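You operate a simulated robot arm through the tools that you are given. There is no shell and no other tool.

You are at the controls of a simulated robot arm. One attempt, no reset.

Task
Put things in order on the top of the island bench. At the end: the silver weight stands where the orange spool stood; the orange spool is on the narrow grey carton; the grey terminal block is on the white cover plate; the gold weight is on the blue sensor box; whatever was shut is shut again. Leave all else as you found it, and nothing knocked over.
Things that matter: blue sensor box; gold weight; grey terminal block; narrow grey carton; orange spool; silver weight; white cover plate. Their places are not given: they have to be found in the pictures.

It is judged by the outcome, as a careful person would: the job done as asked, and still so three seconds after it is handed in. It fails if anything else is knocked over, pushed out of place, dropped, spilled or broken. Lids that push on must go on centred and level and be pressed home; caps that screw on are set level and turned clockwise until they are tight.

Robot
A 6-joint arm with a two-finger gripper, fixed in place. Base frame: the origin is at the foot of the arm, x ahead of it, y to its left, z up; the work surface is at about z = 0. Units: mm, rad, N and s.
With the tool pointing down near the work surface it reaches from about 240 to 620 mm from the base axis. Its first joint turns from -1.152 to 1.152 rad. Payload 1.37 kg.
The tool frame sits at the grasp point between the pads (the TCP): z along the fingers, y along the line on which they close. The tips reach 22 mm beyond it. The gripper opens to 92 mm; its body begins 65 mm behind the TCP.
Orientation is that of the tool frame in the base frame, as a unit quaternion [w, x, y, z]. With the fingers straight down and closing along the base's y, the tool's x points along the base's -x, its y along +y and its z along -z.

Tools
- The arm moves only by the tool arm_command. Its argument "moves" is a list of rows, each a list of 7 numbers: the closure in counts, from 0 (fully open) to 255 (shut), then the shift along the tool's x, y, z in mm, then the turn, a rotation vector about the tool's x, y, z in rad. In form: [[fingers, x, y, z, wx, wy, wz], ...]. A call has 1 to 20 rows; each row shifts and turns the commanded pose from where the row before left it, along the tool's axes as they then stand. A row lasts 0.2 s, in which the tool goes at most 50 mm and 0.15 rad; a call with a longer step from one row to the next is refused whole, and so is a gripper value outside its range. Where a pose cannot be reached the arm comes as near as it can. A force on the tool above 40 N (or 10 N above the force at the start of the call, whichever is more), or a blocked arm, ends the call early, and 0.2 s more pass. The fingers move at their own pace (about 59.9 mm/s each) and stop on an object; they squeeze with about 26 N. The grip force told is the motor's: it shows also when the fingers shut on nothing. Time passes only in rows, and 0.2 s behind the last, so rows that do not move let the fingers close. The reply holds the time, the measured pose of the TCP, the force on the tool along the base axes, the opening and the grip force, in the units named above and with some noise, with the torque about the TCP (base axes, N m) and any sound that the robot's microphone picked up.
- Cameras (640 x 400 px; columns grow to the right, rows downward): "scene" is fixed at [41.7, -436.2, 599.6]; the picture's right is [0.67, -0.74, 0.00], its down [-0.44, -0.40, -0.81] and it looks along [0.60, 0.54, -0.59] (base axes); focal length 313 px, centre (320, 200). "wrist" rides on the gripper at [71, 19, -102] in the tool frame; the picture's right is [-0.26, 0.97, 0.00], its down [-0.75, -0.20, -0.62] and it looks along [-0.60, -0.16, 0.78] (tool axes); focal length 280 px, centre (320, 200).
- get_image(camera): a new picture of that camera. It takes no simulated time.
- probe_pixels(camera, pixels): for up to 12 pixels [column, row] of the newest picture of that camera ("zoom" is the newest enlarged one), the place [x, y, z] in the base frame of the surface seen there, good to about 3 mm, but the place of the scene camera against the robot may be out by one fixed shift of up to 25 mm in any direction. It takes no simulated time.
- zoom(camera, box): a new picture of the part [left, top, right, bottom] of that camera's present view, enlarged. It takes no simulated time.
- job_done(): hands the job in; it is judged then, once.

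Unless the task says otherwise, let go and move clear before handing in.

The tools are called after "Call:" as a command line: name --pt "numbers of a row" for each row, then --argument value for the rest, lists and objects as JSON in quotes. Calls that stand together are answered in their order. arm_command: Moves the arm, as the interface text tells. Its arguments: {"type":"object","properties":{"moves":{"type":"array"}},"required":["moves"]} The other tools are called the same way: get_image (camera) takes a picture; probe_pixels (camera, pixels) gives the place of the surface under pixels of a picture; zoom (camera, box) takes an enlarged picture of a part of a camera's view; job_done () hands the job in.

At the start:

```text
time_s: 0.0
ee_pos: [379.7, 82.7, 349.6]
tool_rot: [0.0, 0.001, 1.0, 0.0]
contact_force: [-0.5, -0.6, 0.3]
torque: [0.03, 0.02, 0.0]
finger_gap: 92.1
finger_force: 0.0
```

scene: 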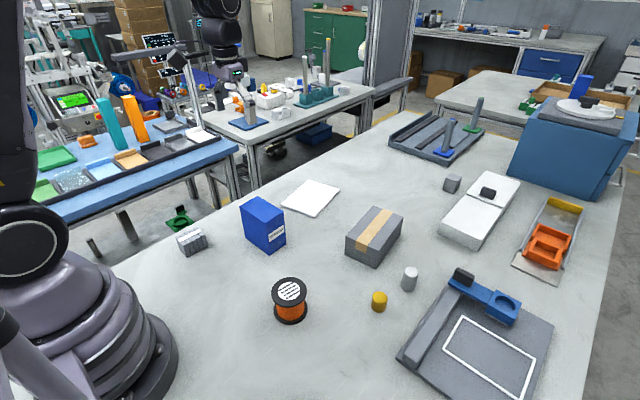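
wrist: 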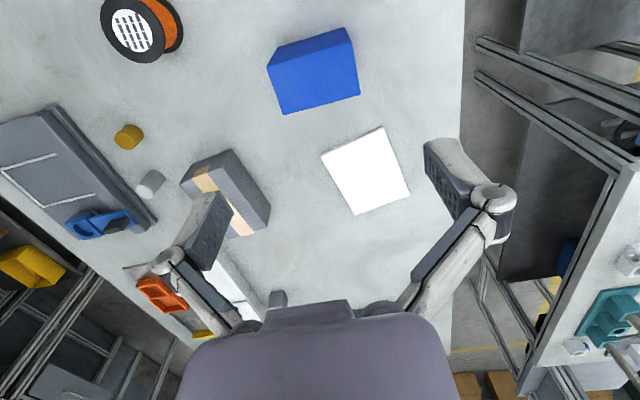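

The scene shows the orange spool near (290,300), gold weight (379,301), silver weight (409,278), a carton with tape (375,235), blue box (263,223), white plate (311,197) and a terminal-block-like object (191,242). I'll zoom in to identify each one and probe their positions.

Call:
zoom --camera "scene" --box '[160, 160, 440, 335]'

Call:
zoom --camera "scene" --box '[380, 80, 620, 230]'

Call:
probe_pixels --camera "scene" --pixels '[[290, 290], [379, 295], [409, 271], [375, 225], [262, 210], [311, 197], [189, 236], [452, 180], [360, 300], [250, 280], [480, 210], [488, 192]]'

```text
2.29 times, centred on (300, 248) of scene
```

zoom: 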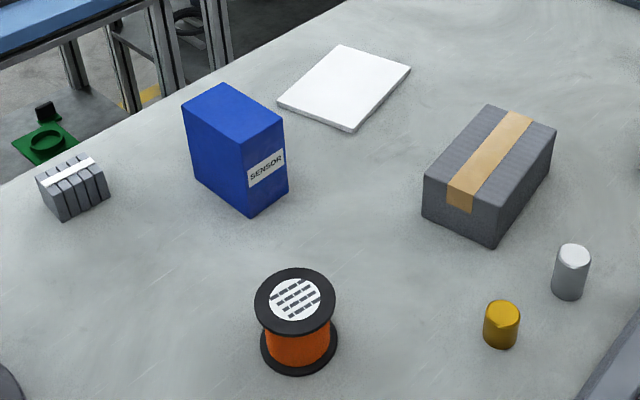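

```text
2.67 times, centred on (500, 155) of scene
```

zoom: 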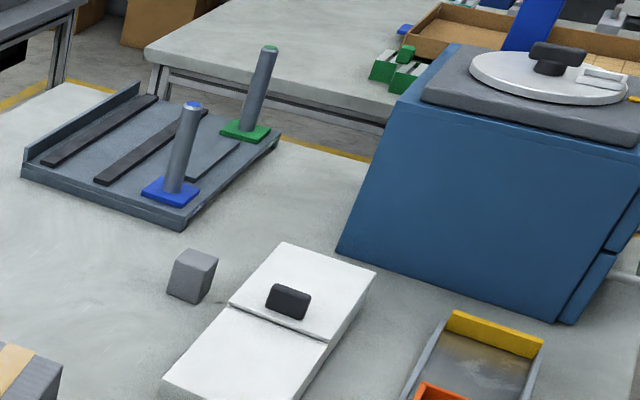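

```text
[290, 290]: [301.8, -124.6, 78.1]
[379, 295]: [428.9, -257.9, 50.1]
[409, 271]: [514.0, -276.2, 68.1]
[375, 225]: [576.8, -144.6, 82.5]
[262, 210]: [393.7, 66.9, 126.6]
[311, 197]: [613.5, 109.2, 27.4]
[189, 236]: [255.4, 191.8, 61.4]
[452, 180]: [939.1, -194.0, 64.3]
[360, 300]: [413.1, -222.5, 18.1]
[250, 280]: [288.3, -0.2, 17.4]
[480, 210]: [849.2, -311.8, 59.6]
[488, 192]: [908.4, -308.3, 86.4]
```

The wrist camera sees most objects too: spool (135,28), gold (128,137), silver (150,185), carton (225,190), blue box (315,70) and plate (365,170). I'll probe those in the wrist frame to get the scene camera's shift.

Call:
zoom --camera "wrist" --box '[60, 0, 460, 250]'

Call:
probe_pixels --camera "wrist" --pixels '[[133, 30], [122, 137], [146, 188], [320, 50], [320, 85], [365, 170], [322, 154], [383, 128], [410, 197], [356, 214], [230, 120], [205, 180]]'

```text
1.60 times, centred on (260, 125) of wrist
```

zoom: 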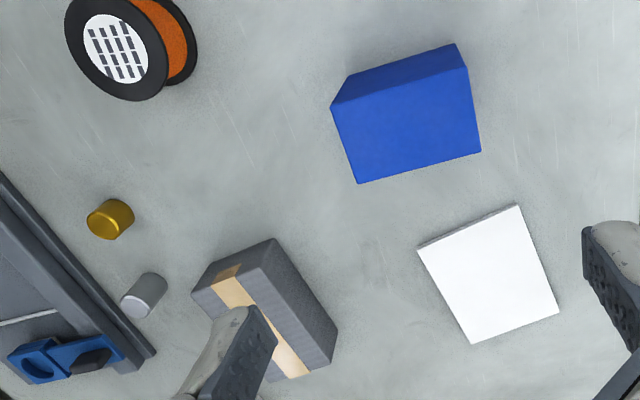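

```text
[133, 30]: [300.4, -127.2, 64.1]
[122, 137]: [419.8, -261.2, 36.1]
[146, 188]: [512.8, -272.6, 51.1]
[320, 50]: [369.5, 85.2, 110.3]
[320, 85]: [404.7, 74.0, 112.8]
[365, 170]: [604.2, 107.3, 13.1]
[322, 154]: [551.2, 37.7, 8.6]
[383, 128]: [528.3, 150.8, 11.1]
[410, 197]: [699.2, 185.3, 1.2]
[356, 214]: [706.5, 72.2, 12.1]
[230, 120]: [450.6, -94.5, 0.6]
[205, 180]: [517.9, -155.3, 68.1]
```

The wrist camera gives table z≈0.6 where the scene camera gives about 18, so the scene camera reads roughly 17 mm high. I'll move above the spool for a close look before grasping.

Call:
arm_command --pt "0 11.7 -34 20 0 0 0" --pt "0 11.7 -34 20 0 0 0" --pt "0 11.7 -34 20 0 0 0" --pt "0 11.7 -34 20 0 0 0" --pt "0 11.7 -34 20 0 0 0" --pt "0 11.7 -34 20 0 0 0" --pt "0 0 0 0 0 0 0"

Call:
get_image --camera "wrist"

```text
time_s: 1.6
ee_pos: [310.3, -121.8, 228.8]
tool_rot: [0.0, 0.001, 1.0, 0.0]
contact_force: [-0.1, 0.0, 0.3]
torque: [-0.02, 0.05, 0.02]
finger_gap: 91.8
finger_force: 0.1
```

```text
taken
```

wrist: 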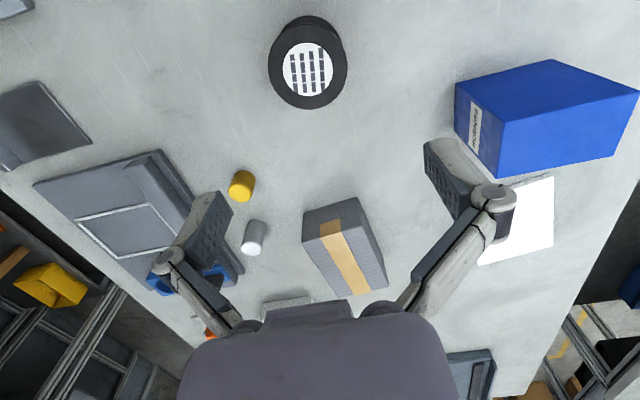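

The spool's top flange now spans about columns 269–346, rows 27–109 in the wrist view. I'll zoom in and probe its rim, along with the weights and the carton corners.

Call:
probe_pixels --camera "wrist" --pixels '[[308, 68], [272, 68], [344, 68], [308, 30], [306, 106], [243, 188], [252, 246], [306, 213], [357, 199], [384, 285], [325, 285], [331, 205]]'

Call:
zoom --camera "wrist" --box '[240, 0, 400, 100]'

Call:
zoom --camera "wrist" --box '[200, 150, 440, 300]'

```text
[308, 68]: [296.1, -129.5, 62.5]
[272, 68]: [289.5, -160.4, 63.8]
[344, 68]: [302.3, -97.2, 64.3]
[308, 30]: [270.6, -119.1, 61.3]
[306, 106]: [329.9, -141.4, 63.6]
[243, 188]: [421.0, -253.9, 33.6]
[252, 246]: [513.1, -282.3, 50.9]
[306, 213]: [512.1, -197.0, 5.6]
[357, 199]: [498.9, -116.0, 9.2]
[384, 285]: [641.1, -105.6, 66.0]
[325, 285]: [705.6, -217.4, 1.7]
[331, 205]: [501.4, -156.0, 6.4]
```

```text
4.00 times, centred on (320, 50) of wrist
```

zoom: 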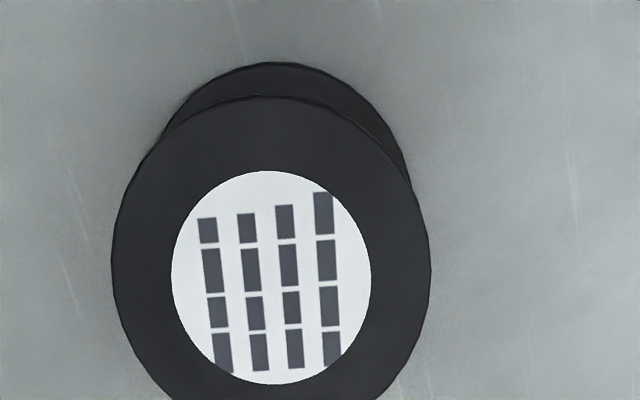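

```text
2.67 times, centred on (320, 225) of wrist
```

zoom: 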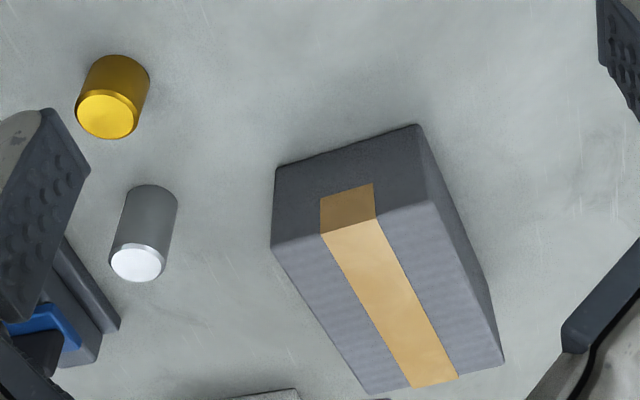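

The spool's flange is about 70 mm across, centred near (297,-129), with its top at z≈63. I'll probe more rim points and the carton's top corners to pin both down.

Call:
probe_pixels --camera "wrist" --pixels '[[270, 65], [345, 66], [308, 26], [308, 107], [280, 38], [335, 38], [282, 98], [334, 97], [290, 68], [326, 68], [308, 50], [308, 90]]'

Call:
probe_pixels --camera "wrist" --pixels '[[305, 244], [357, 230], [384, 284], [340, 294], [340, 262], [331, 239], [320, 268], [370, 255], [306, 236], [355, 222], [330, 225], [303, 240]]'

```text
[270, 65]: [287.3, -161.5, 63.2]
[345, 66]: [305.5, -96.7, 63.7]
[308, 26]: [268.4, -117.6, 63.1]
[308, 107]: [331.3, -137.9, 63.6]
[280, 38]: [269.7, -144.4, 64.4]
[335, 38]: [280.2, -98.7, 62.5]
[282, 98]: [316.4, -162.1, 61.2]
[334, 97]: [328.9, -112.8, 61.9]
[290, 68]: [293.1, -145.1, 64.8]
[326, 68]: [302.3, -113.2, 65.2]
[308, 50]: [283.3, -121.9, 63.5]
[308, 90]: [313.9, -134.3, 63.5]
```

```text
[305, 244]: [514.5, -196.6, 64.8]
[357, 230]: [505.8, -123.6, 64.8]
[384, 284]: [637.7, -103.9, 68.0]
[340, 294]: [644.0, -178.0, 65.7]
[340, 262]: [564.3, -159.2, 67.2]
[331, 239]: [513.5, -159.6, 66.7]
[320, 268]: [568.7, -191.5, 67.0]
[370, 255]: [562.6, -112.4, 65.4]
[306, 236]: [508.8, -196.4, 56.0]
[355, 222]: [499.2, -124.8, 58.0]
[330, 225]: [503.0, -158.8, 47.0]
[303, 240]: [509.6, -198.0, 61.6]
```

Averaging opposing rim probes puts the spool centre at about (298.3,-129.0), top z≈63.5. The carton's top centre is about (575,-150) at z≈67. I'll descend over the spool to z≈58 so the pads meet the top flange.

Call:
arm_command --pt "0 6 -3.6 30 0 0 0" --pt "0 6 -3.6 30 0 0 0" --pt "0 0 0 30 0 0 0" --pt "0 0 0 20 0 0 0" --pt "0 0 0 0 0 0 0"

Call:
get_image --camera "wrist"

```text
time_s: 2.8
ee_pos: [298.4, -129.9, 119.1]
tool_rot: [0.0, 0.0, 1.0, 0.001]
contact_force: [-0.4, 0.2, 0.4]
torque: [0.03, 0.01, -0.02]
finger_gap: 91.9
finger_force: 0.0
```

```text
taken
```

wrist: 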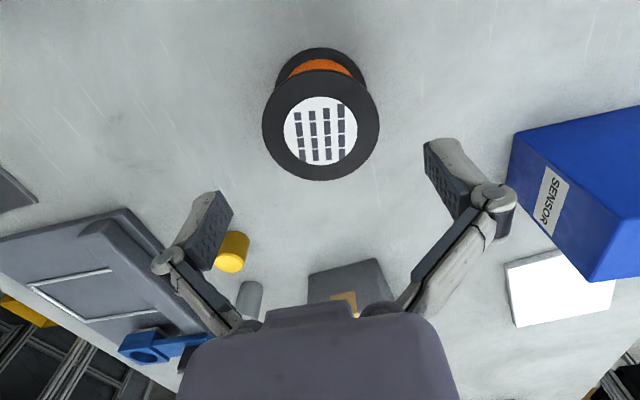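

The spool's top disc is centred at about (321,126), directly under the TCP as predicted. I'll descend to z≈58 and close on the flange.

Call:
arm_command --pt "0 0 0.5 25 0 0 0" --pt "0 0 0 22 0 0 0" --pt "0 0 0 14 0 0 0" --pt "0 0 0 0 0 0 0" --pt "255 0 0 0 0 0 0" --pt "255 0 0 0 0 0 0" --pt "255 0 0 0 0 0 0" --pt "255 0 0 0 0 0 0"

Call:
get_image --camera "wrist"

Call:
get_image --camera "scene"

```text
time_s: 4.6
ee_pos: [297.7, -128.5, 60.9]
tool_rot: [0.001, 0.0, 1.0, 0.0]
contact_force: [0.3, 0.2, 7.3]
torque: [-0.03, -0.1, -0.03]
finger_gap: 69.7
finger_force: 25.4
```

```text
taken
```

wrist: 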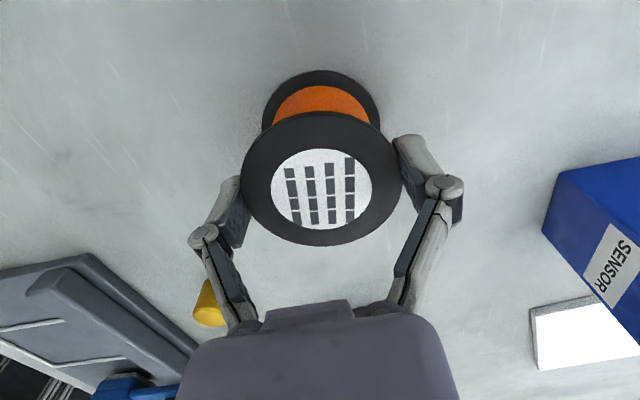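

```text
taken
```

scene: 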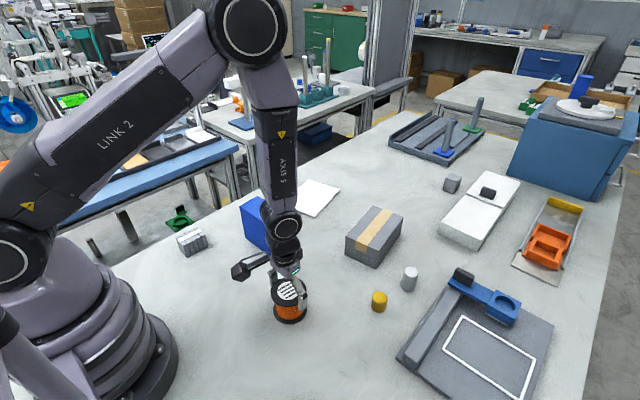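

The fingers stopped at a 69.7 mm gap on the flange with 25 N of grip; the TCP reads (297.7,-128.5), which confirms the spool's spot. I'll lift slowly and check the hold.

Call:
arm_command --pt "255 0 0 -8 0 0 0" --pt "255 0 0 -12 0 0 0" --pt "255 0 0 -20 0 0 0" --pt "255 0 0 -30 0 0 0" --pt "255 0 0 -30 0 0 0" --pt "255 0 0 0 0 0 0"

Call:
get_image --camera "wrist"

Call:
zoom --camera "scene" --box '[200, 200, 400, 325]'

```text
time_s: 6.0
ee_pos: [297.6, -128.9, 160.3]
tool_rot: [0.0, 0.0, 1.0, 0.0]
contact_force: [0.0, 0.3, -0.5]
torque: [0.0, 0.04, -0.02]
finger_gap: 0.4
finger_force: 25.9
```

```text
taken
```

wrist: 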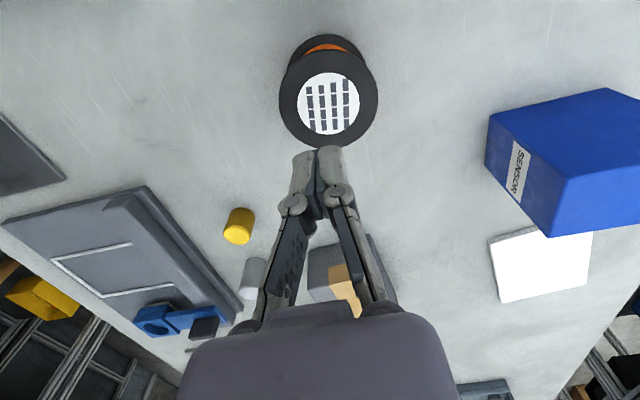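

```text
3.20 times, centred on (300, 262) of scene
```

zoom: 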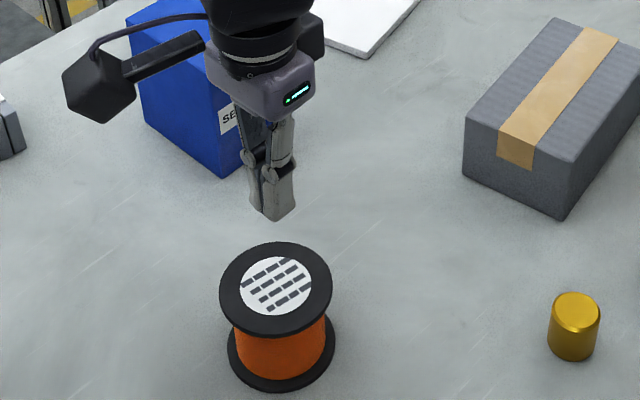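

The spool stayed behind: the gap fell to 0.4 mm as the fingers slipped off the flange. It still stands upright; I'll probe it to see whether it moved, and look at its profile.

Call:
probe_pixels --camera "wrist" --pixels '[[328, 100], [281, 98], [375, 98], [328, 54], [328, 145], [295, 66], [362, 66], [297, 133], [360, 133], [326, 47], [300, 104], [357, 104]]'

Call:
zoom --camera "scene" --box '[258, 268, 322, 330]'

Call:
zoom --camera "wrist" --box '[248, 20, 408, 120]'

```text
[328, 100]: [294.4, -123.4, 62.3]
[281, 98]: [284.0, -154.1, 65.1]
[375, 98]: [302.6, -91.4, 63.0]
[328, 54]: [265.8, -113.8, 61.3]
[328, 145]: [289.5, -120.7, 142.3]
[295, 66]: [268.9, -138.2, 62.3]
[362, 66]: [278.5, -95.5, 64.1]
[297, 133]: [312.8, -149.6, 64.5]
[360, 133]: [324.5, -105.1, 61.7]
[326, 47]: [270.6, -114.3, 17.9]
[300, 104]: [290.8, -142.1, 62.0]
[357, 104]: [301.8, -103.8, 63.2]
```

```text
6.45 times, centred on (290, 299) of scene
```

zoom: 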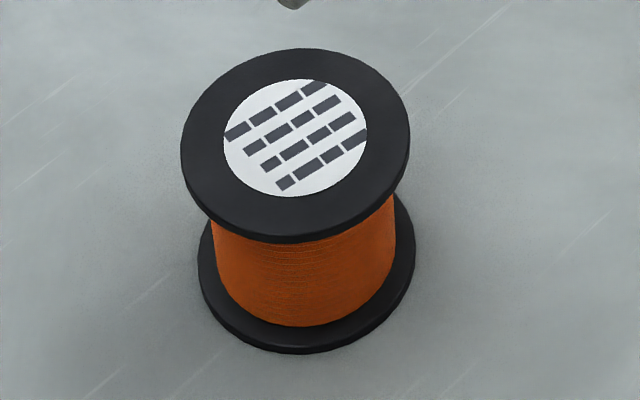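

```text
4.00 times, centred on (328, 70) of wrist
```

zoom: 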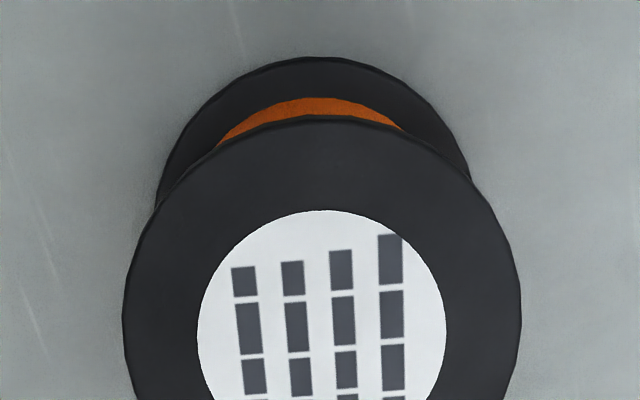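

The spool is upright but got nudged about 7 mm, to roughly (295.5,-122.4). Its original spot, (298.3,-129), is noted for the silver weight. I'll reopen, recentre, and regrip lower, checking the force before lifting.

Call:
arm_command --pt "0 0 0 0 0 0 0" --pt "0 0 0 0 0 0 0" --pt "0 0 0 0 0 0 0" --pt "0 0 0 0 0 0 0" --pt "0 2 6.5 0 0 0 0" --pt "0 0 0 20 0 0 0" --pt "0 0 0 20 0 0 0" --pt "0 0 0 0 0 0 0"

Call:
get_image --camera "wrist"

```text
time_s: 7.8
ee_pos: [297.0, -122.4, 119.7]
tool_rot: [0.0, -0.001, 1.0, -0.001]
contact_force: [-0.7, 0.7, 0.1]
torque: [0.0, -0.02, -0.03]
finger_gap: 92.4
finger_force: 0.0
```

```text
taken
```

wrist: 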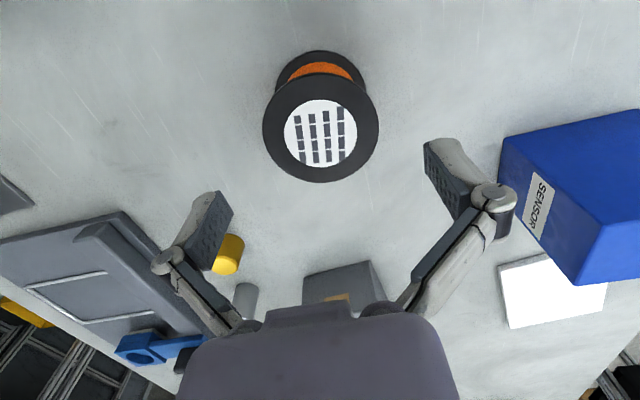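

The disc is centred at about (321,127) in this view. I'll probe its rim at close range to confirm the alignment.

Call:
probe_pixels --camera "wrist" --pixels '[[266, 126], [376, 126], [321, 73], [321, 179], [280, 88], [362, 88], [282, 165], [360, 165], [290, 130], [352, 130], [320, 103], [320, 163]]'

```text
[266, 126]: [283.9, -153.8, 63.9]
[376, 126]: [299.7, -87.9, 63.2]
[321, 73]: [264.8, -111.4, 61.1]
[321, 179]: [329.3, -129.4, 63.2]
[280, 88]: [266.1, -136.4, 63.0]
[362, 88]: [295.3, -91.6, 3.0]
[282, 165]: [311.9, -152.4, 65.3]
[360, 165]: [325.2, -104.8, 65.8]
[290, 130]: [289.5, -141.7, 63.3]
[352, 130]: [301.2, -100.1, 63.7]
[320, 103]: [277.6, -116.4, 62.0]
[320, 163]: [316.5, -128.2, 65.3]
```

The spool's centre is within about 1 mm of the TCP. I'll go down to z≈48, lower than before, close, and read the forces without lifting.

Call:
arm_command --pt "0 0.5 1 25 0 0 0" --pt "0 0 0 25 0 0 0" --pt "0 0 0 22 0 0 0" --pt "0 0 0 0 0 0 0" --pt "120 0 0 0 0 0 0" --pt "255 0 0 0 0 0 0" --pt "255 0 0 0 0 0 0" --pt "255 0 0 0 0 0 0"

Call:
get_image --camera "wrist"

Call:
zoom --camera "scene" --box '[230, 220, 358, 300]'

```text
time_s: 9.6
ee_pos: [294.6, -120.6, 48.6]
tool_rot: [0.001, 0.0, 1.0, 0.0]
contact_force: [0.9, -2.3, 7.0]
torque: [-0.11, -0.02, -0.01]
finger_gap: 69.1
finger_force: 25.7
```

```text
taken
```

wrist: 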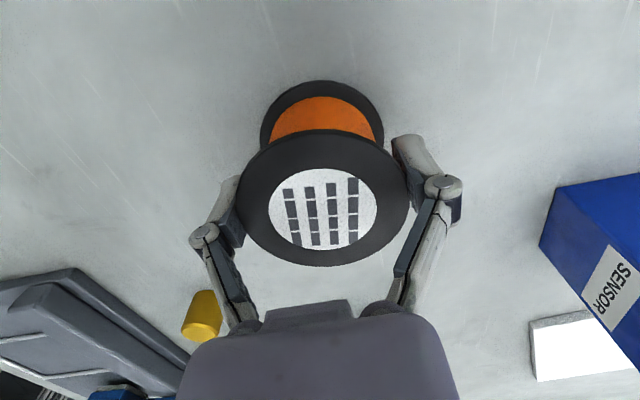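

```text
5.00 times, centred on (294, 260) of scene
```

zoom: 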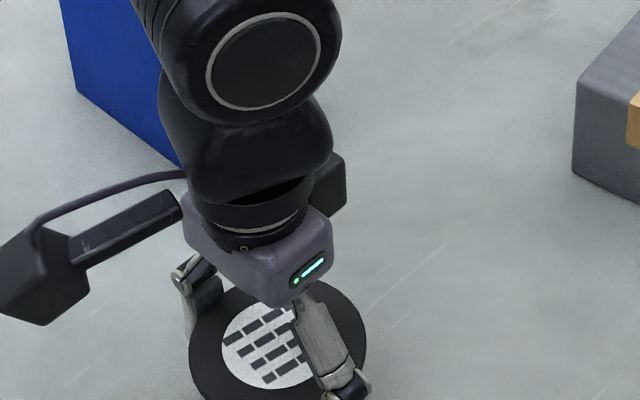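

The grip is now at a 69.1 mm gap with the flange higher up the pads, though a 7 N upward preload remains. I'll lift only a few millimetres and watch the gap and force.

Call:
arm_command --pt "255 0 0 -2 0 0 0" --pt "255 0 0 -2 0 0 0" --pt "255 0 0 0 0 0 0"

Call:
get_image --camera "wrist"

```text
time_s: 10.4
ee_pos: [294.0, -120.9, 51.4]
tool_rot: [0.0, 0.0, 1.0, 0.0]
contact_force: [-0.2, 0.2, -1.8]
torque: [0.0, 0.02, 0.01]
finger_gap: 69.1
finger_force: 25.3
```

```text
taken
```

wrist: 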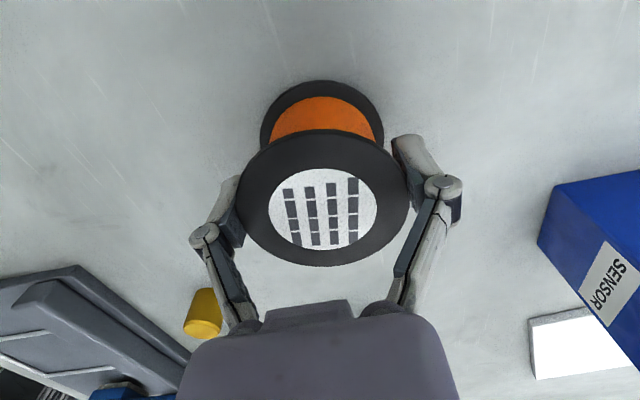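

Force z is now −1.8 N (the spool's weight) and the spool hasn't moved relative to the fingers, so the grip is good. I'll lift further.

Call:
arm_command --pt "255 0 0 -5 0 0 0" --pt "255 0 0 -10 0 0 0" --pt "255 0 0 -15 0 0 0" --pt "255 0 0 -20 0 0 0" --pt "255 0 0 -25 0 0 0" --pt "255 0 0 -25 0 0 0" --pt "255 0 0 -20 0 0 0" --pt "255 0 0 0 0 0 0"

Call:
get_image --camera "wrist"

Call:
get_image --camera "scene"

```text
time_s: 12.2
ee_pos: [293.6, -121.7, 170.6]
tool_rot: [-0.001, 0.0, 1.0, 0.0]
contact_force: [-0.2, 0.6, -1.5]
torque: [0.01, 0.01, 0.03]
finger_gap: 69.2
finger_force: 25.8
```

```text
taken
```

wrist: 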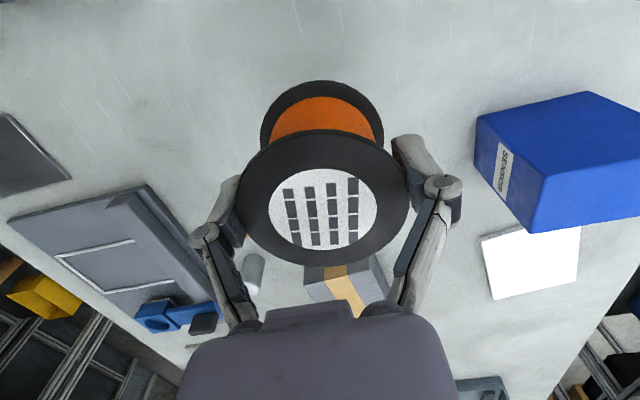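

```text
taken
```

scene: 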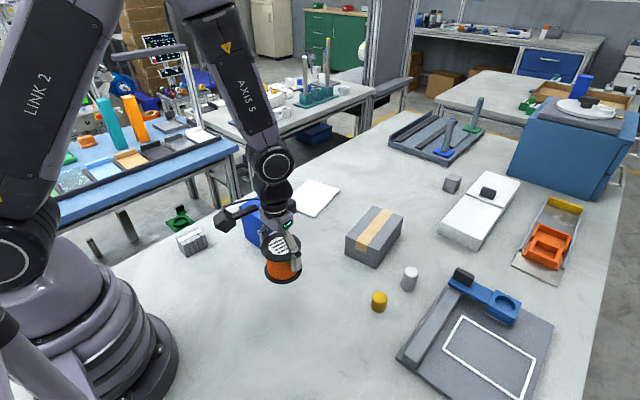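

The spool is held firmly and centred on the TCP (label centre about (322,209)). I'll carry it at this height to above the carton.

Call:
arm_command --pt "255 -15 -1.5 0 0 0 0" --pt "255 -25 -2.7 0 0 0 0" --pt "255 -28 -3 0 0 0 0" --pt "255 -28 -3 0 0 0 0" --pt "255 -28 -3 0 0 0 0" --pt "255 -28 -3 0 0 0 0" --pt "255 -28 -3 0 0 0 0" --pt "255 -28 -3 0 0 0 0" --pt "255 -28 -3 0 0 0 0" --pt "255 -25 -2.5 0 0 0 0" --pt "255 -15 -1.5 0 0 0 0" --pt "255 0 0 0 0 0 0"

Call:
get_image --camera "wrist"

Call:
get_image --camera "scene"

```text
time_s: 14.8
ee_pos: [570.1, -150.2, 171.5]
tool_rot: [0.0, -0.001, 1.0, 0.001]
contact_force: [-0.3, -0.2, -3.0]
torque: [0.03, 0.03, 0.01]
finger_gap: 69.0
finger_force: 26.1
```

```text
taken
```

wrist: 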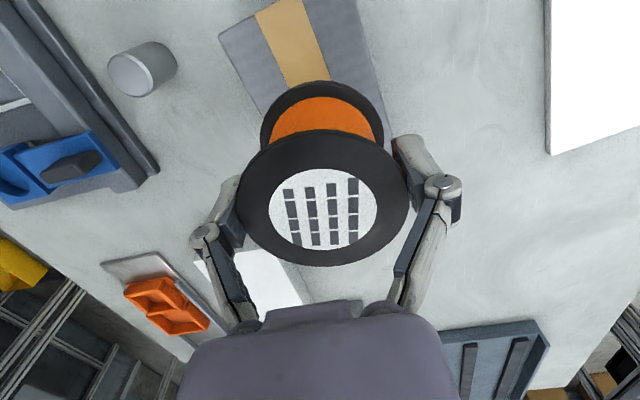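

```text
taken
```

scene: 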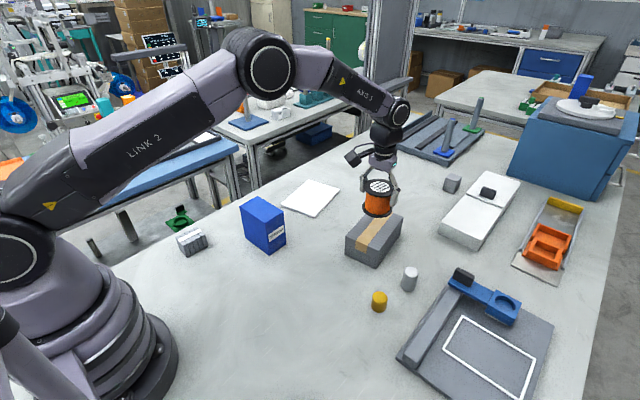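

The arm reached (570,-150) over the carton, which shows behind the spool between columns 220 and 385. I'll probe the carton's edges to verify the centring before lowering.

Call:
probe_pixels --camera "wrist" --pixels '[[223, 40], [240, 80], [254, 108], [300, 5], [357, 10], [368, 50], [380, 95], [290, 60], [345, 60], [232, 30], [276, 3], [388, 115]]'

Call:
zoom --camera "wrist" --box '[200, 0, 420, 137]'

Call:
zoom --camera "scene" --box '[320, 170, 440, 280]'

```text
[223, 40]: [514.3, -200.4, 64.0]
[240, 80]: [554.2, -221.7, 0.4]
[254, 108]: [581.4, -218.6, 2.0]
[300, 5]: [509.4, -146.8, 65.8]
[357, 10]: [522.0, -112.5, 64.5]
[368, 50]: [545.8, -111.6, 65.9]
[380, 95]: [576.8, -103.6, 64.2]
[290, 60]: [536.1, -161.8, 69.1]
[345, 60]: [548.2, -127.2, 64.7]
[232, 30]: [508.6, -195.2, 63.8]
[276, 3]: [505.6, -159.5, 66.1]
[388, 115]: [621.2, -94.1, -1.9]
```

```text
2.91 times, centred on (310, 68) of wrist
```

zoom: 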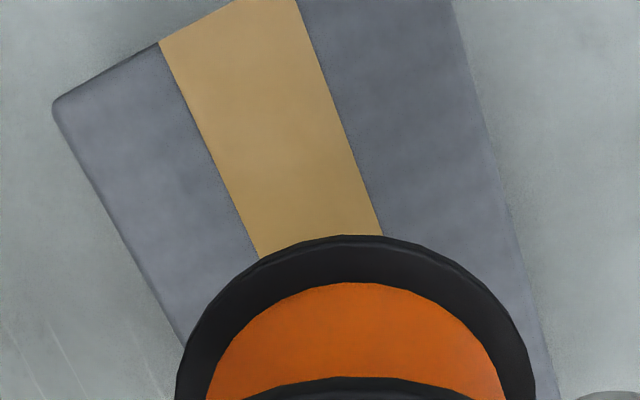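

```text
3.64 times, centred on (380, 225) of scene
```

zoom: 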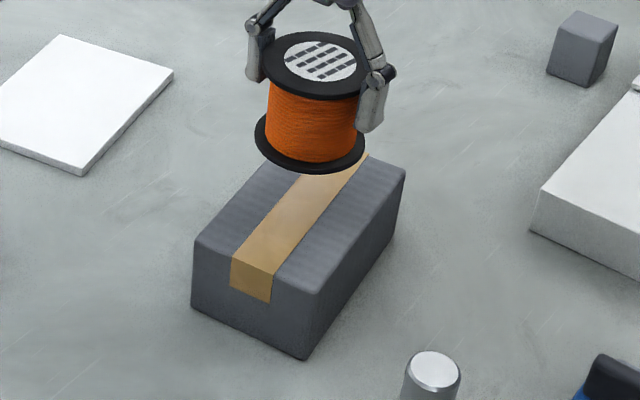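

The carton's top runs from about y=-193 to y=-105 at x=570, so its centre line is near -149 and the spool is well centred. I'll lower to just above contact, expected near TCP z≈115.

Call:
arm_command --pt "255 0 0 15 0 0 0" --pt "255 0 0 15 0 0 0" --pt "255 0 0 12 0 0 0" --pt "255 0 0 8 0 0 0" --pt "255 0 0 3 0 0 0" --pt "255 0 0 0 0 0 0"

Call:
zoom --camera "scene" --box '[320, 170, 440, 280]'

```text
time_s: 16.2
ee_pos: [571.7, -150.3, 119.6]
tool_rot: [0.0, 0.0, 1.0, 0.0]
contact_force: [0.5, 0.2, -3.2]
torque: [-0.01, 0.03, 0.01]
finger_gap: 68.9
finger_force: 25.8
```

```text
3.64 times, centred on (380, 225) of scene
```

zoom: 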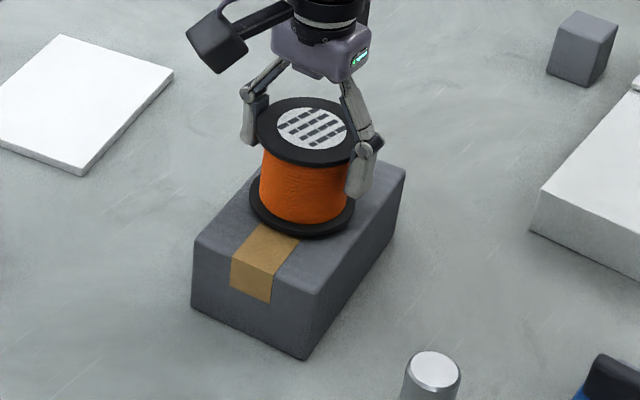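

The spool hangs just above the carton with no contact yet (force z −3.2 N). I'll step down in 1 mm increments until the force changes.

Call:
arm_command --pt "255 0 0 1 0 0 0" --pt "255 0 0 1 0 0 0" --pt "255 0 0 0 0 0 0"

```text
time_s: 17.0
ee_pos: [570.4, -149.0, 116.8]
tool_rot: [0.0, 0.0, 1.0, 0.0]
contact_force: [0.5, 0.3, -3.0]
torque: [0.0, 0.04, 0.02]
finger_gap: 69.2
finger_force: 26.2
```

Call:
arm_command --pt "255 0 0 1 0 0 0" --pt "255 0 0 0 0 0 0"

Call:
zoom --camera "scene" --box '[340, 180, 420, 260]'

```text
time_s: 17.6
ee_pos: [571.0, -151.3, 114.9]
tool_rot: [0.0, -0.001, 1.0, 0.0]
contact_force: [-0.7, -0.5, -2.9]
torque: [0.0, 0.01, 0.02]
finger_gap: 69.1
finger_force: 26.0
```

```text
5.00 times, centred on (380, 220) of scene
```

zoom: 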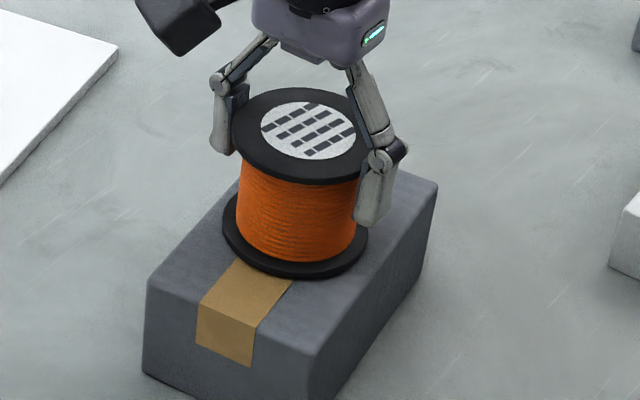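

Still no contact, with force z −2.9 N. I'll keep stepping down by 1 mm.

Call:
arm_command --pt "255 0 0 1 0 0 0" --pt "255 0 0 0 0 0 0"

```text
time_s: 18.2
ee_pos: [570.7, -148.9, 114.6]
tool_rot: [0.0, 0.0, 1.0, 0.0]
contact_force: [-0.9, 0.0, -2.3]
torque: [-0.03, 0.0, 0.0]
finger_gap: 69.1
finger_force: 26.2
```

Call:
arm_command --pt "255 0 0 1 0 0 0" --pt "255 0 0 0 0 0 0"

```text
time_s: 18.8
ee_pos: [570.8, -149.4, 113.1]
tool_rot: [0.001, 0.001, 1.0, 0.0]
contact_force: [0.2, 0.8, -2.7]
torque: [0.01, 0.02, 0.01]
finger_gap: 69.4
finger_force: 26.3
```

No contact yet at z=113. I'll continue down slowly.

Call:
arm_command --pt "255 0 0 1 0 0 0" --pt "255 0 0 0 0 0 0"

Call:
zoom --camera "scene" --box '[350, 200, 410, 240]'

```text
time_s: 19.4
ee_pos: [570.6, -150.4, 112.9]
tool_rot: [0.0, 0.0, 1.0, 0.0]
contact_force: [-0.5, 0.0, 0.0]
torque: [-0.05, 0.03, 0.0]
finger_gap: 68.9
finger_force: 26.1
```

```text
10.00 times, centred on (380, 220) of scene
```

zoom: 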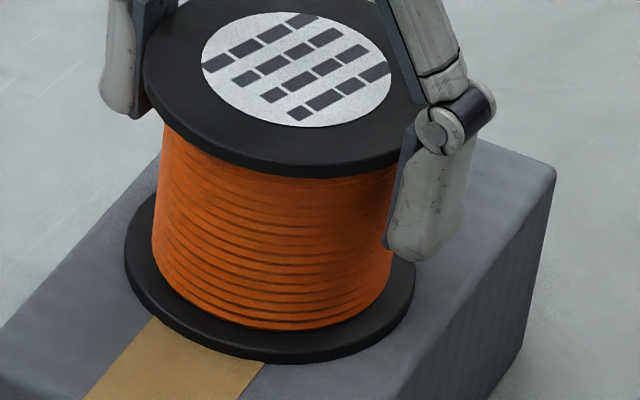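

Force z has risen to 0 N, so the carton now carries the spool. I'll press 0.5 mm more and open the fingers.

Call:
arm_command --pt "255 0 0 0.5 0 0 0" --pt "255 0 0 0 0 0 0" --pt "0 0 0 0 0 0 0" --pt "0 0 0 0 0 0 0" --pt "0 0 0 0 0 0 0"

Call:
zoom --camera "scene" --box '[320, 170, 440, 280]'

Call:
get_image --camera "wrist"

```text
time_s: 20.6
ee_pos: [571.8, -151.6, 111.9]
tool_rot: [0.0, -0.001, 1.0, 0.0]
contact_force: [1.0, -0.5, -0.8]
torque: [0.02, -0.02, 0.01]
finger_gap: 92.0
finger_force: 0.1
```

```text
3.64 times, centred on (380, 225) of scene
```

zoom: 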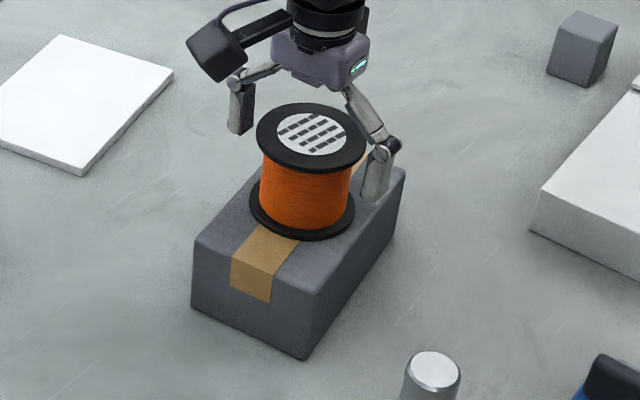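

```text
taken
```

wrist: 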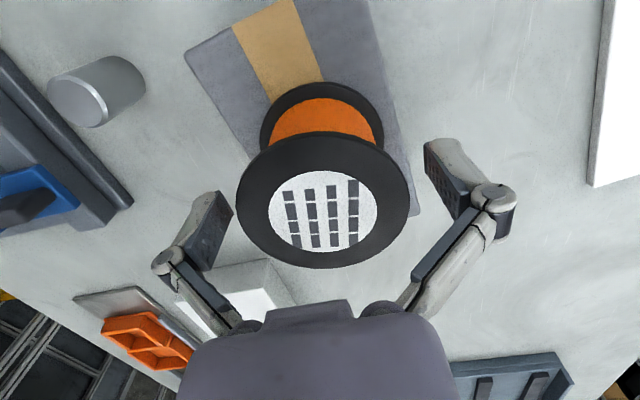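

The spool stands upright and centred on the carton, and the fingers are clear. I'll rise straight up, then move over toward the silver weight for a look.

Call:
arm_command --pt "0 0 0 -10 0 0 0" --pt "0 0 0 -20 0 0 0" --pt "0 0 0 -30 0 0 0" --pt "0 0 0 -30 0 0 0" --pt "0 10 -20 0 0 0 0" --pt "0 15 -35 0 0 0 0" --pt "0 15 -35 0 0 0 0" --pt "0 15 -35 0 0 0 0" --pt "0 0 0 0 0 0 0"

Call:
get_image --camera "wrist"

Call:
get_image --camera "scene"

```text
time_s: 22.6
ee_pos: [515.4, -278.2, 201.7]
tool_rot: [0.0, 0.001, 1.0, 0.0]
contact_force: [0.5, 0.0, -0.9]
torque: [0.04, 0.02, -0.01]
finger_gap: 92.0
finger_force: 0.2
```

```text
taken
```

wrist: 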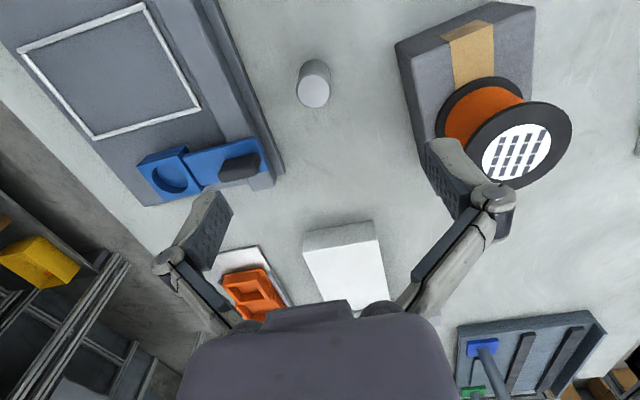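

```text
taken
```

scene: 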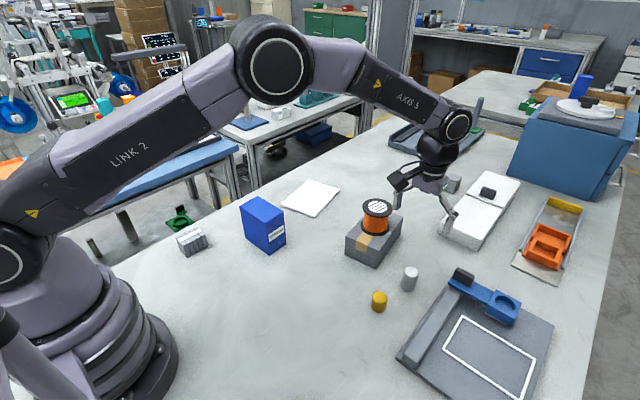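

The spool rests level on the carton. The silver weight's top is at about (314,93) in the wrist view, so I'll probe it and the fixture wall beside it.

Call:
probe_pixels --camera "wrist" --pixels '[[314, 93], [300, 92], [327, 92], [314, 80], [314, 106], [314, 64], [262, 110], [250, 120], [275, 165], [300, 130], [240, 150], [330, 75]]'

Call:
zoom --camera "wrist" --box '[234, 40, 394, 140]'

```text
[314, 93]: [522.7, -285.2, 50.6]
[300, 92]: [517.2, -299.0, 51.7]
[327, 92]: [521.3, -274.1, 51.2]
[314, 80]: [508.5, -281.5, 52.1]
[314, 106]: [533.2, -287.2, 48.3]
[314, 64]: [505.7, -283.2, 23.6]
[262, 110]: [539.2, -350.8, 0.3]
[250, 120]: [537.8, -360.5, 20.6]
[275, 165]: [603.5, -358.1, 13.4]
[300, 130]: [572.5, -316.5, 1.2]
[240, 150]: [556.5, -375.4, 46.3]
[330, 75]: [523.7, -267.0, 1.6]
```

```text
4.00 times, centred on (314, 90) of wrist
```

zoom: 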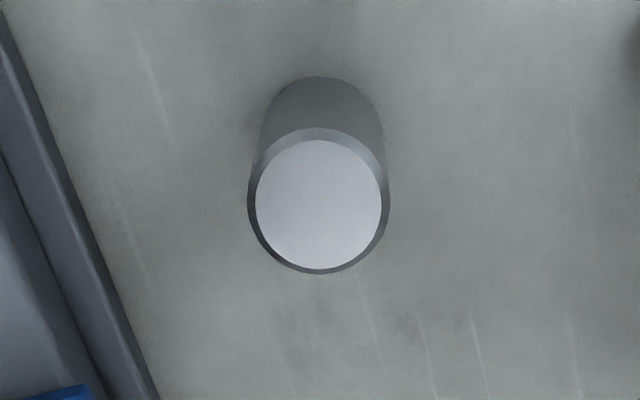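

The silver weight is centred near (520,-285), about 33 mm in diameter and 51 mm tall, and the fixture edge is about 72 mm away in −y. I'll narrow the fingers to about 60 mm and descend partway to recheck.

Call:
arm_command --pt "85 -4.6 -6.8 20 0 0 0" --pt "85 0 0 30 0 0 0" --pt "85 0 0 30 0 0 0" --pt "85 0 0 20 0 0 0" --pt "85 0 0 0 0 0 0"

Call:
get_image --camera "wrist"

```text
time_s: 23.8
ee_pos: [521.6, -281.7, 102.7]
tool_rot: [-0.001, 0.0, 1.0, -0.001]
contact_force: [1.2, -0.4, 0.1]
torque: [-0.01, 0.05, 0.0]
finger_gap: 60.9
finger_force: 0.1
```

```text
taken
```

wrist: 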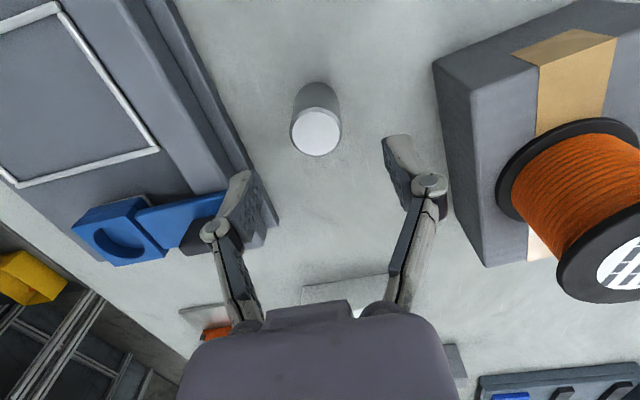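

The weight's top sits at about (315,131), a few pixels left of the expected (320,135). I'll probe here to refine the alignment.

Call:
probe_pixels --camera "wrist" --pixels '[[295, 133], [337, 133], [316, 112], [316, 152], [302, 118], [330, 118], [303, 147], [329, 147], [316, 132]]'

Call:
zoom --camera "wrist" --box '[260, 80, 380, 155]'

```text
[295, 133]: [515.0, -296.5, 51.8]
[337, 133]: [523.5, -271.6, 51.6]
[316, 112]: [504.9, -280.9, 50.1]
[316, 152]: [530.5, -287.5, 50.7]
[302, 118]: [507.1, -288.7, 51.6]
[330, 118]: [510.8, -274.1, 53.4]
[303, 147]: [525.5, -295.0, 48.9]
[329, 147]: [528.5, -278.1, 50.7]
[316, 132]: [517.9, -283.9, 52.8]
```

```text
5.33 times, centred on (320, 118) of wrist
```

zoom: 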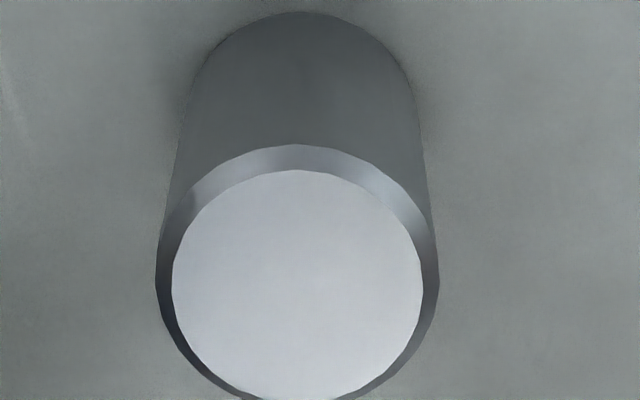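

Averaging gives the weight's centre at (518.2,-284.1), while the TCP is at about (520.5,-282). I'll correct by about 2 mm each way, descend to z≈30 and close gently.

Call:
arm_command --pt "85 2.3 -2.1 10 0 0 0" --pt "85 0 0 25 0 0 0" --pt "85 0 0 22 0 0 0" --pt "85 0 0 15 0 0 0" --pt "85 0 0 0 0 0 0" --pt "170 0 0 0 0 0 0" --pt "255 0 0 0 0 0 0" --pt "255 0 0 0 0 0 0"

Call:
get_image --camera "wrist"

```text
time_s: 25.6
ee_pos: [518.0, -284.4, 28.7]
tool_rot: [-0.001, 0.0, 1.0, 0.001]
contact_force: [0.5, -1.1, -0.1]
torque: [0.0, -0.03, -0.02]
finger_gap: 31.4
finger_force: 26.0
```

```text
taken
```

wrist: 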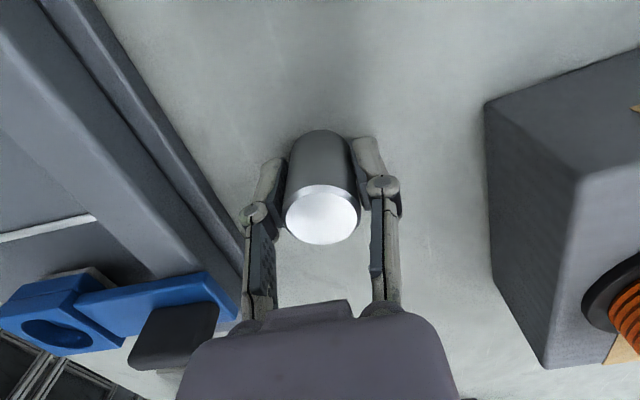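

Gripped at a 31.4 mm gap with 26 N, and the force is neutral. I'll lift slowly and check.

Call:
arm_command --pt "255 0 0 -3 0 0 0" --pt "255 0 0 -5 0 0 0" --pt "255 0 0 -10 0 0 0" --pt "255 0 0 -20 0 0 0" --pt "255 0 0 -25 0 0 0" --pt "255 0 0 -25 0 0 0" --pt "255 0 0 0 0 0 0"

Call:
get_image --camera "wrist"

```text
time_s: 27.2
ee_pos: [516.3, -284.2, 116.3]
tool_rot: [0.0, 0.001, 1.0, 0.001]
contact_force: [-0.8, 0.2, -2.3]
torque: [-0.01, 0.0, 0.02]
finger_gap: 31.4
finger_force: 26.3
```

```text
taken
```

wrist: 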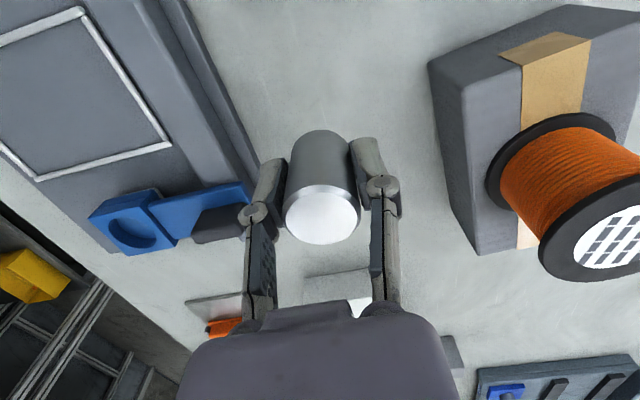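

The silver weight is held with its pose unchanged. I'll carry it to the spool's original spot, (298.3,-129.0), at this height; the path is clear of the gold weight.

Call:
arm_command --pt "255 12 8.5 -3 0 0 0" --pt "255 22 15.6 0 0 0 0" --pt "255 25 17.7 0 0 0 0" --pt "255 25 17.7 0 0 0 0" --pt "255 25 17.7 0 0 0 0" --pt "255 25 17.7 0 0 0 0" --pt "255 25 17.7 0 0 0 0" --pt "255 25 17.7 0 0 0 0" --pt "255 22 15.6 0 0 0 0" --pt "255 12 9.5 0 0 0 0" --pt "255 0 0 0 0 0 0"

Call:
arm_command --pt "255 0 0 0 0 0 0"

Call:
arm_command --pt "255 0 0 0 0 0 0"

Call:
get_image --camera "wrist"

Call:
get_image --camera "scene"

```text
time_s: 29.6
ee_pos: [299.4, -128.6, 121.3]
tool_rot: [0.001, 0.0, 1.0, 0.001]
contact_force: [-0.2, 0.0, -3.1]
torque: [-0.01, -0.01, 0.0]
finger_gap: 31.5
finger_force: 25.9
```

```text
time_s: 30.0
ee_pos: [300.5, -129.4, 122.6]
tool_rot: [0.001, 0.0, 1.0, 0.0]
contact_force: [0.8, 0.7, -3.3]
torque: [0.01, 0.0, 0.02]
finger_gap: 31.5
finger_force: 25.6
```

```text
time_s: 30.4
ee_pos: [299.6, -130.1, 121.7]
tool_rot: [0.0, 0.0, 1.0, 0.0]
contact_force: [0.3, 0.3, -2.7]
torque: [-0.02, 0.04, -0.04]
finger_gap: 31.4
finger_force: 26.5
```

```text
taken
```

wrist: 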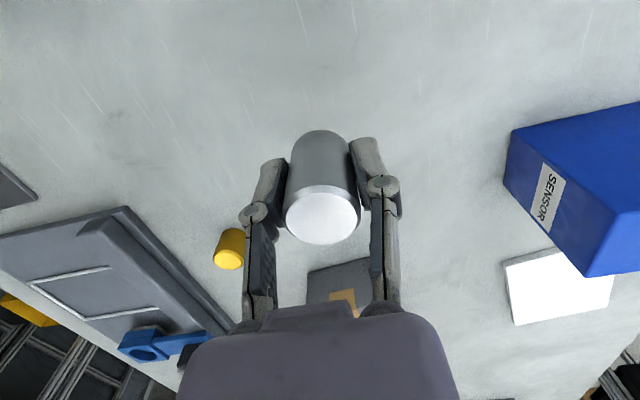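

```text
taken
```

scene: 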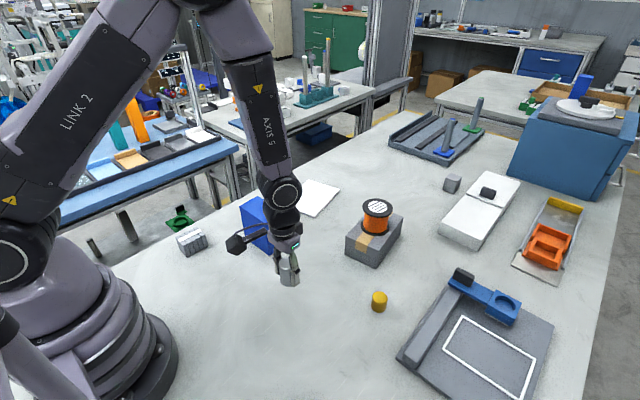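

Averaged readings put the TCP at (299.8,-129.4,121.9). I'll shift about 1.4 mm in −x and lower to just above the table; contact should come near z≈29.

Call:
arm_command --pt "255 1.4 0.3 15 0 0 0" --pt "255 0 0 25 0 0 0" --pt "255 0 0 25 0 0 0" --pt "255 0 0 15 0 0 0" --pt "255 0 0 7 0 0 0" --pt "255 0 0 0 0 0 0"

Call:
arm_command --pt "255 0 0 0 0 0 0"

Call:
arm_command --pt "255 0 0 0 0 0 0"

Call:
zoom --camera "scene" --box '[240, 240, 336, 316]'

```text
time_s: 31.8
ee_pos: [298.0, -128.7, 34.1]
tool_rot: [0.0, 0.0, 1.0, 0.0]
contact_force: [0.2, -0.4, -3.0]
torque: [0.01, 0.03, 0.02]
finger_gap: 31.5
finger_force: 26.0
```

```text
time_s: 32.2
ee_pos: [297.7, -128.9, 34.5]
tool_rot: [0.0, -0.001, 1.0, 0.0]
contact_force: [0.1, 0.4, -2.9]
torque: [0.03, 0.01, -0.02]
finger_gap: 31.2
finger_force: 26.0
```

```text
time_s: 32.6
ee_pos: [297.4, -129.9, 34.3]
tool_rot: [0.0, 0.0, 1.0, 0.0]
contact_force: [-0.6, 0.1, -3.5]
torque: [-0.02, 0.04, 0.0]
finger_gap: 31.2
finger_force: 25.6
```

```text
5.26 times, centred on (288, 278) of scene
```

zoom: 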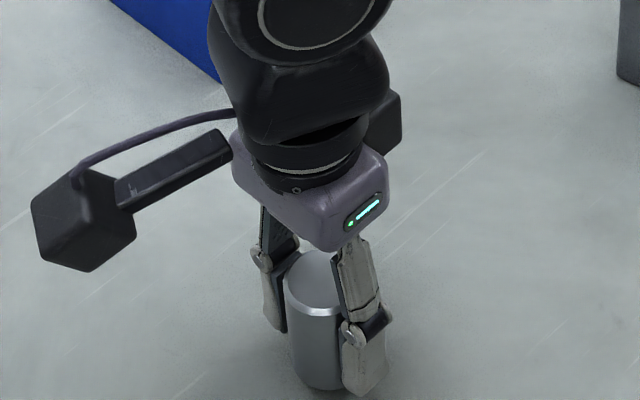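

The TCP is at about (297.7,-129.2,34.3), on target. I'll step down until the table takes the weight.

Call:
arm_command --pt "255 -0.5 0 2 0 0 0" --pt "255 0 0 1 0 0 0" --pt "255 0 0 0 0 0 0"

Call:
arm_command --pt "255 0 0 1 0 0 0" --pt "255 0 0 0 0 0 0"

Call:
arm_command --pt "255 0 0 0.7 0 0 0" --pt "255 0 0 0 0 0 0"

```text
time_s: 33.4
ee_pos: [297.3, -127.9, 29.9]
tool_rot: [0.0, 0.0, 1.0, 0.0]
contact_force: [0.1, 0.3, -3.5]
torque: [0.0, -0.04, -0.03]
finger_gap: 31.2
finger_force: 25.7
```

```text
time_s: 34.0
ee_pos: [297.7, -128.8, 28.8]
tool_rot: [-0.001, 0.0, 1.0, 0.0]
contact_force: [-0.1, 0.0, -2.8]
torque: [-0.01, 0.0, -0.02]
finger_gap: 31.7
finger_force: 25.6
```

```text
time_s: 34.6
ee_pos: [297.6, -128.8, 29.5]
tool_rot: [0.0, 0.0, 1.0, 0.001]
contact_force: [-4.7, -0.8, 16.6]
torque: [-0.04, 0.05, -0.02]
finger_gap: 31.3
finger_force: 25.6
```

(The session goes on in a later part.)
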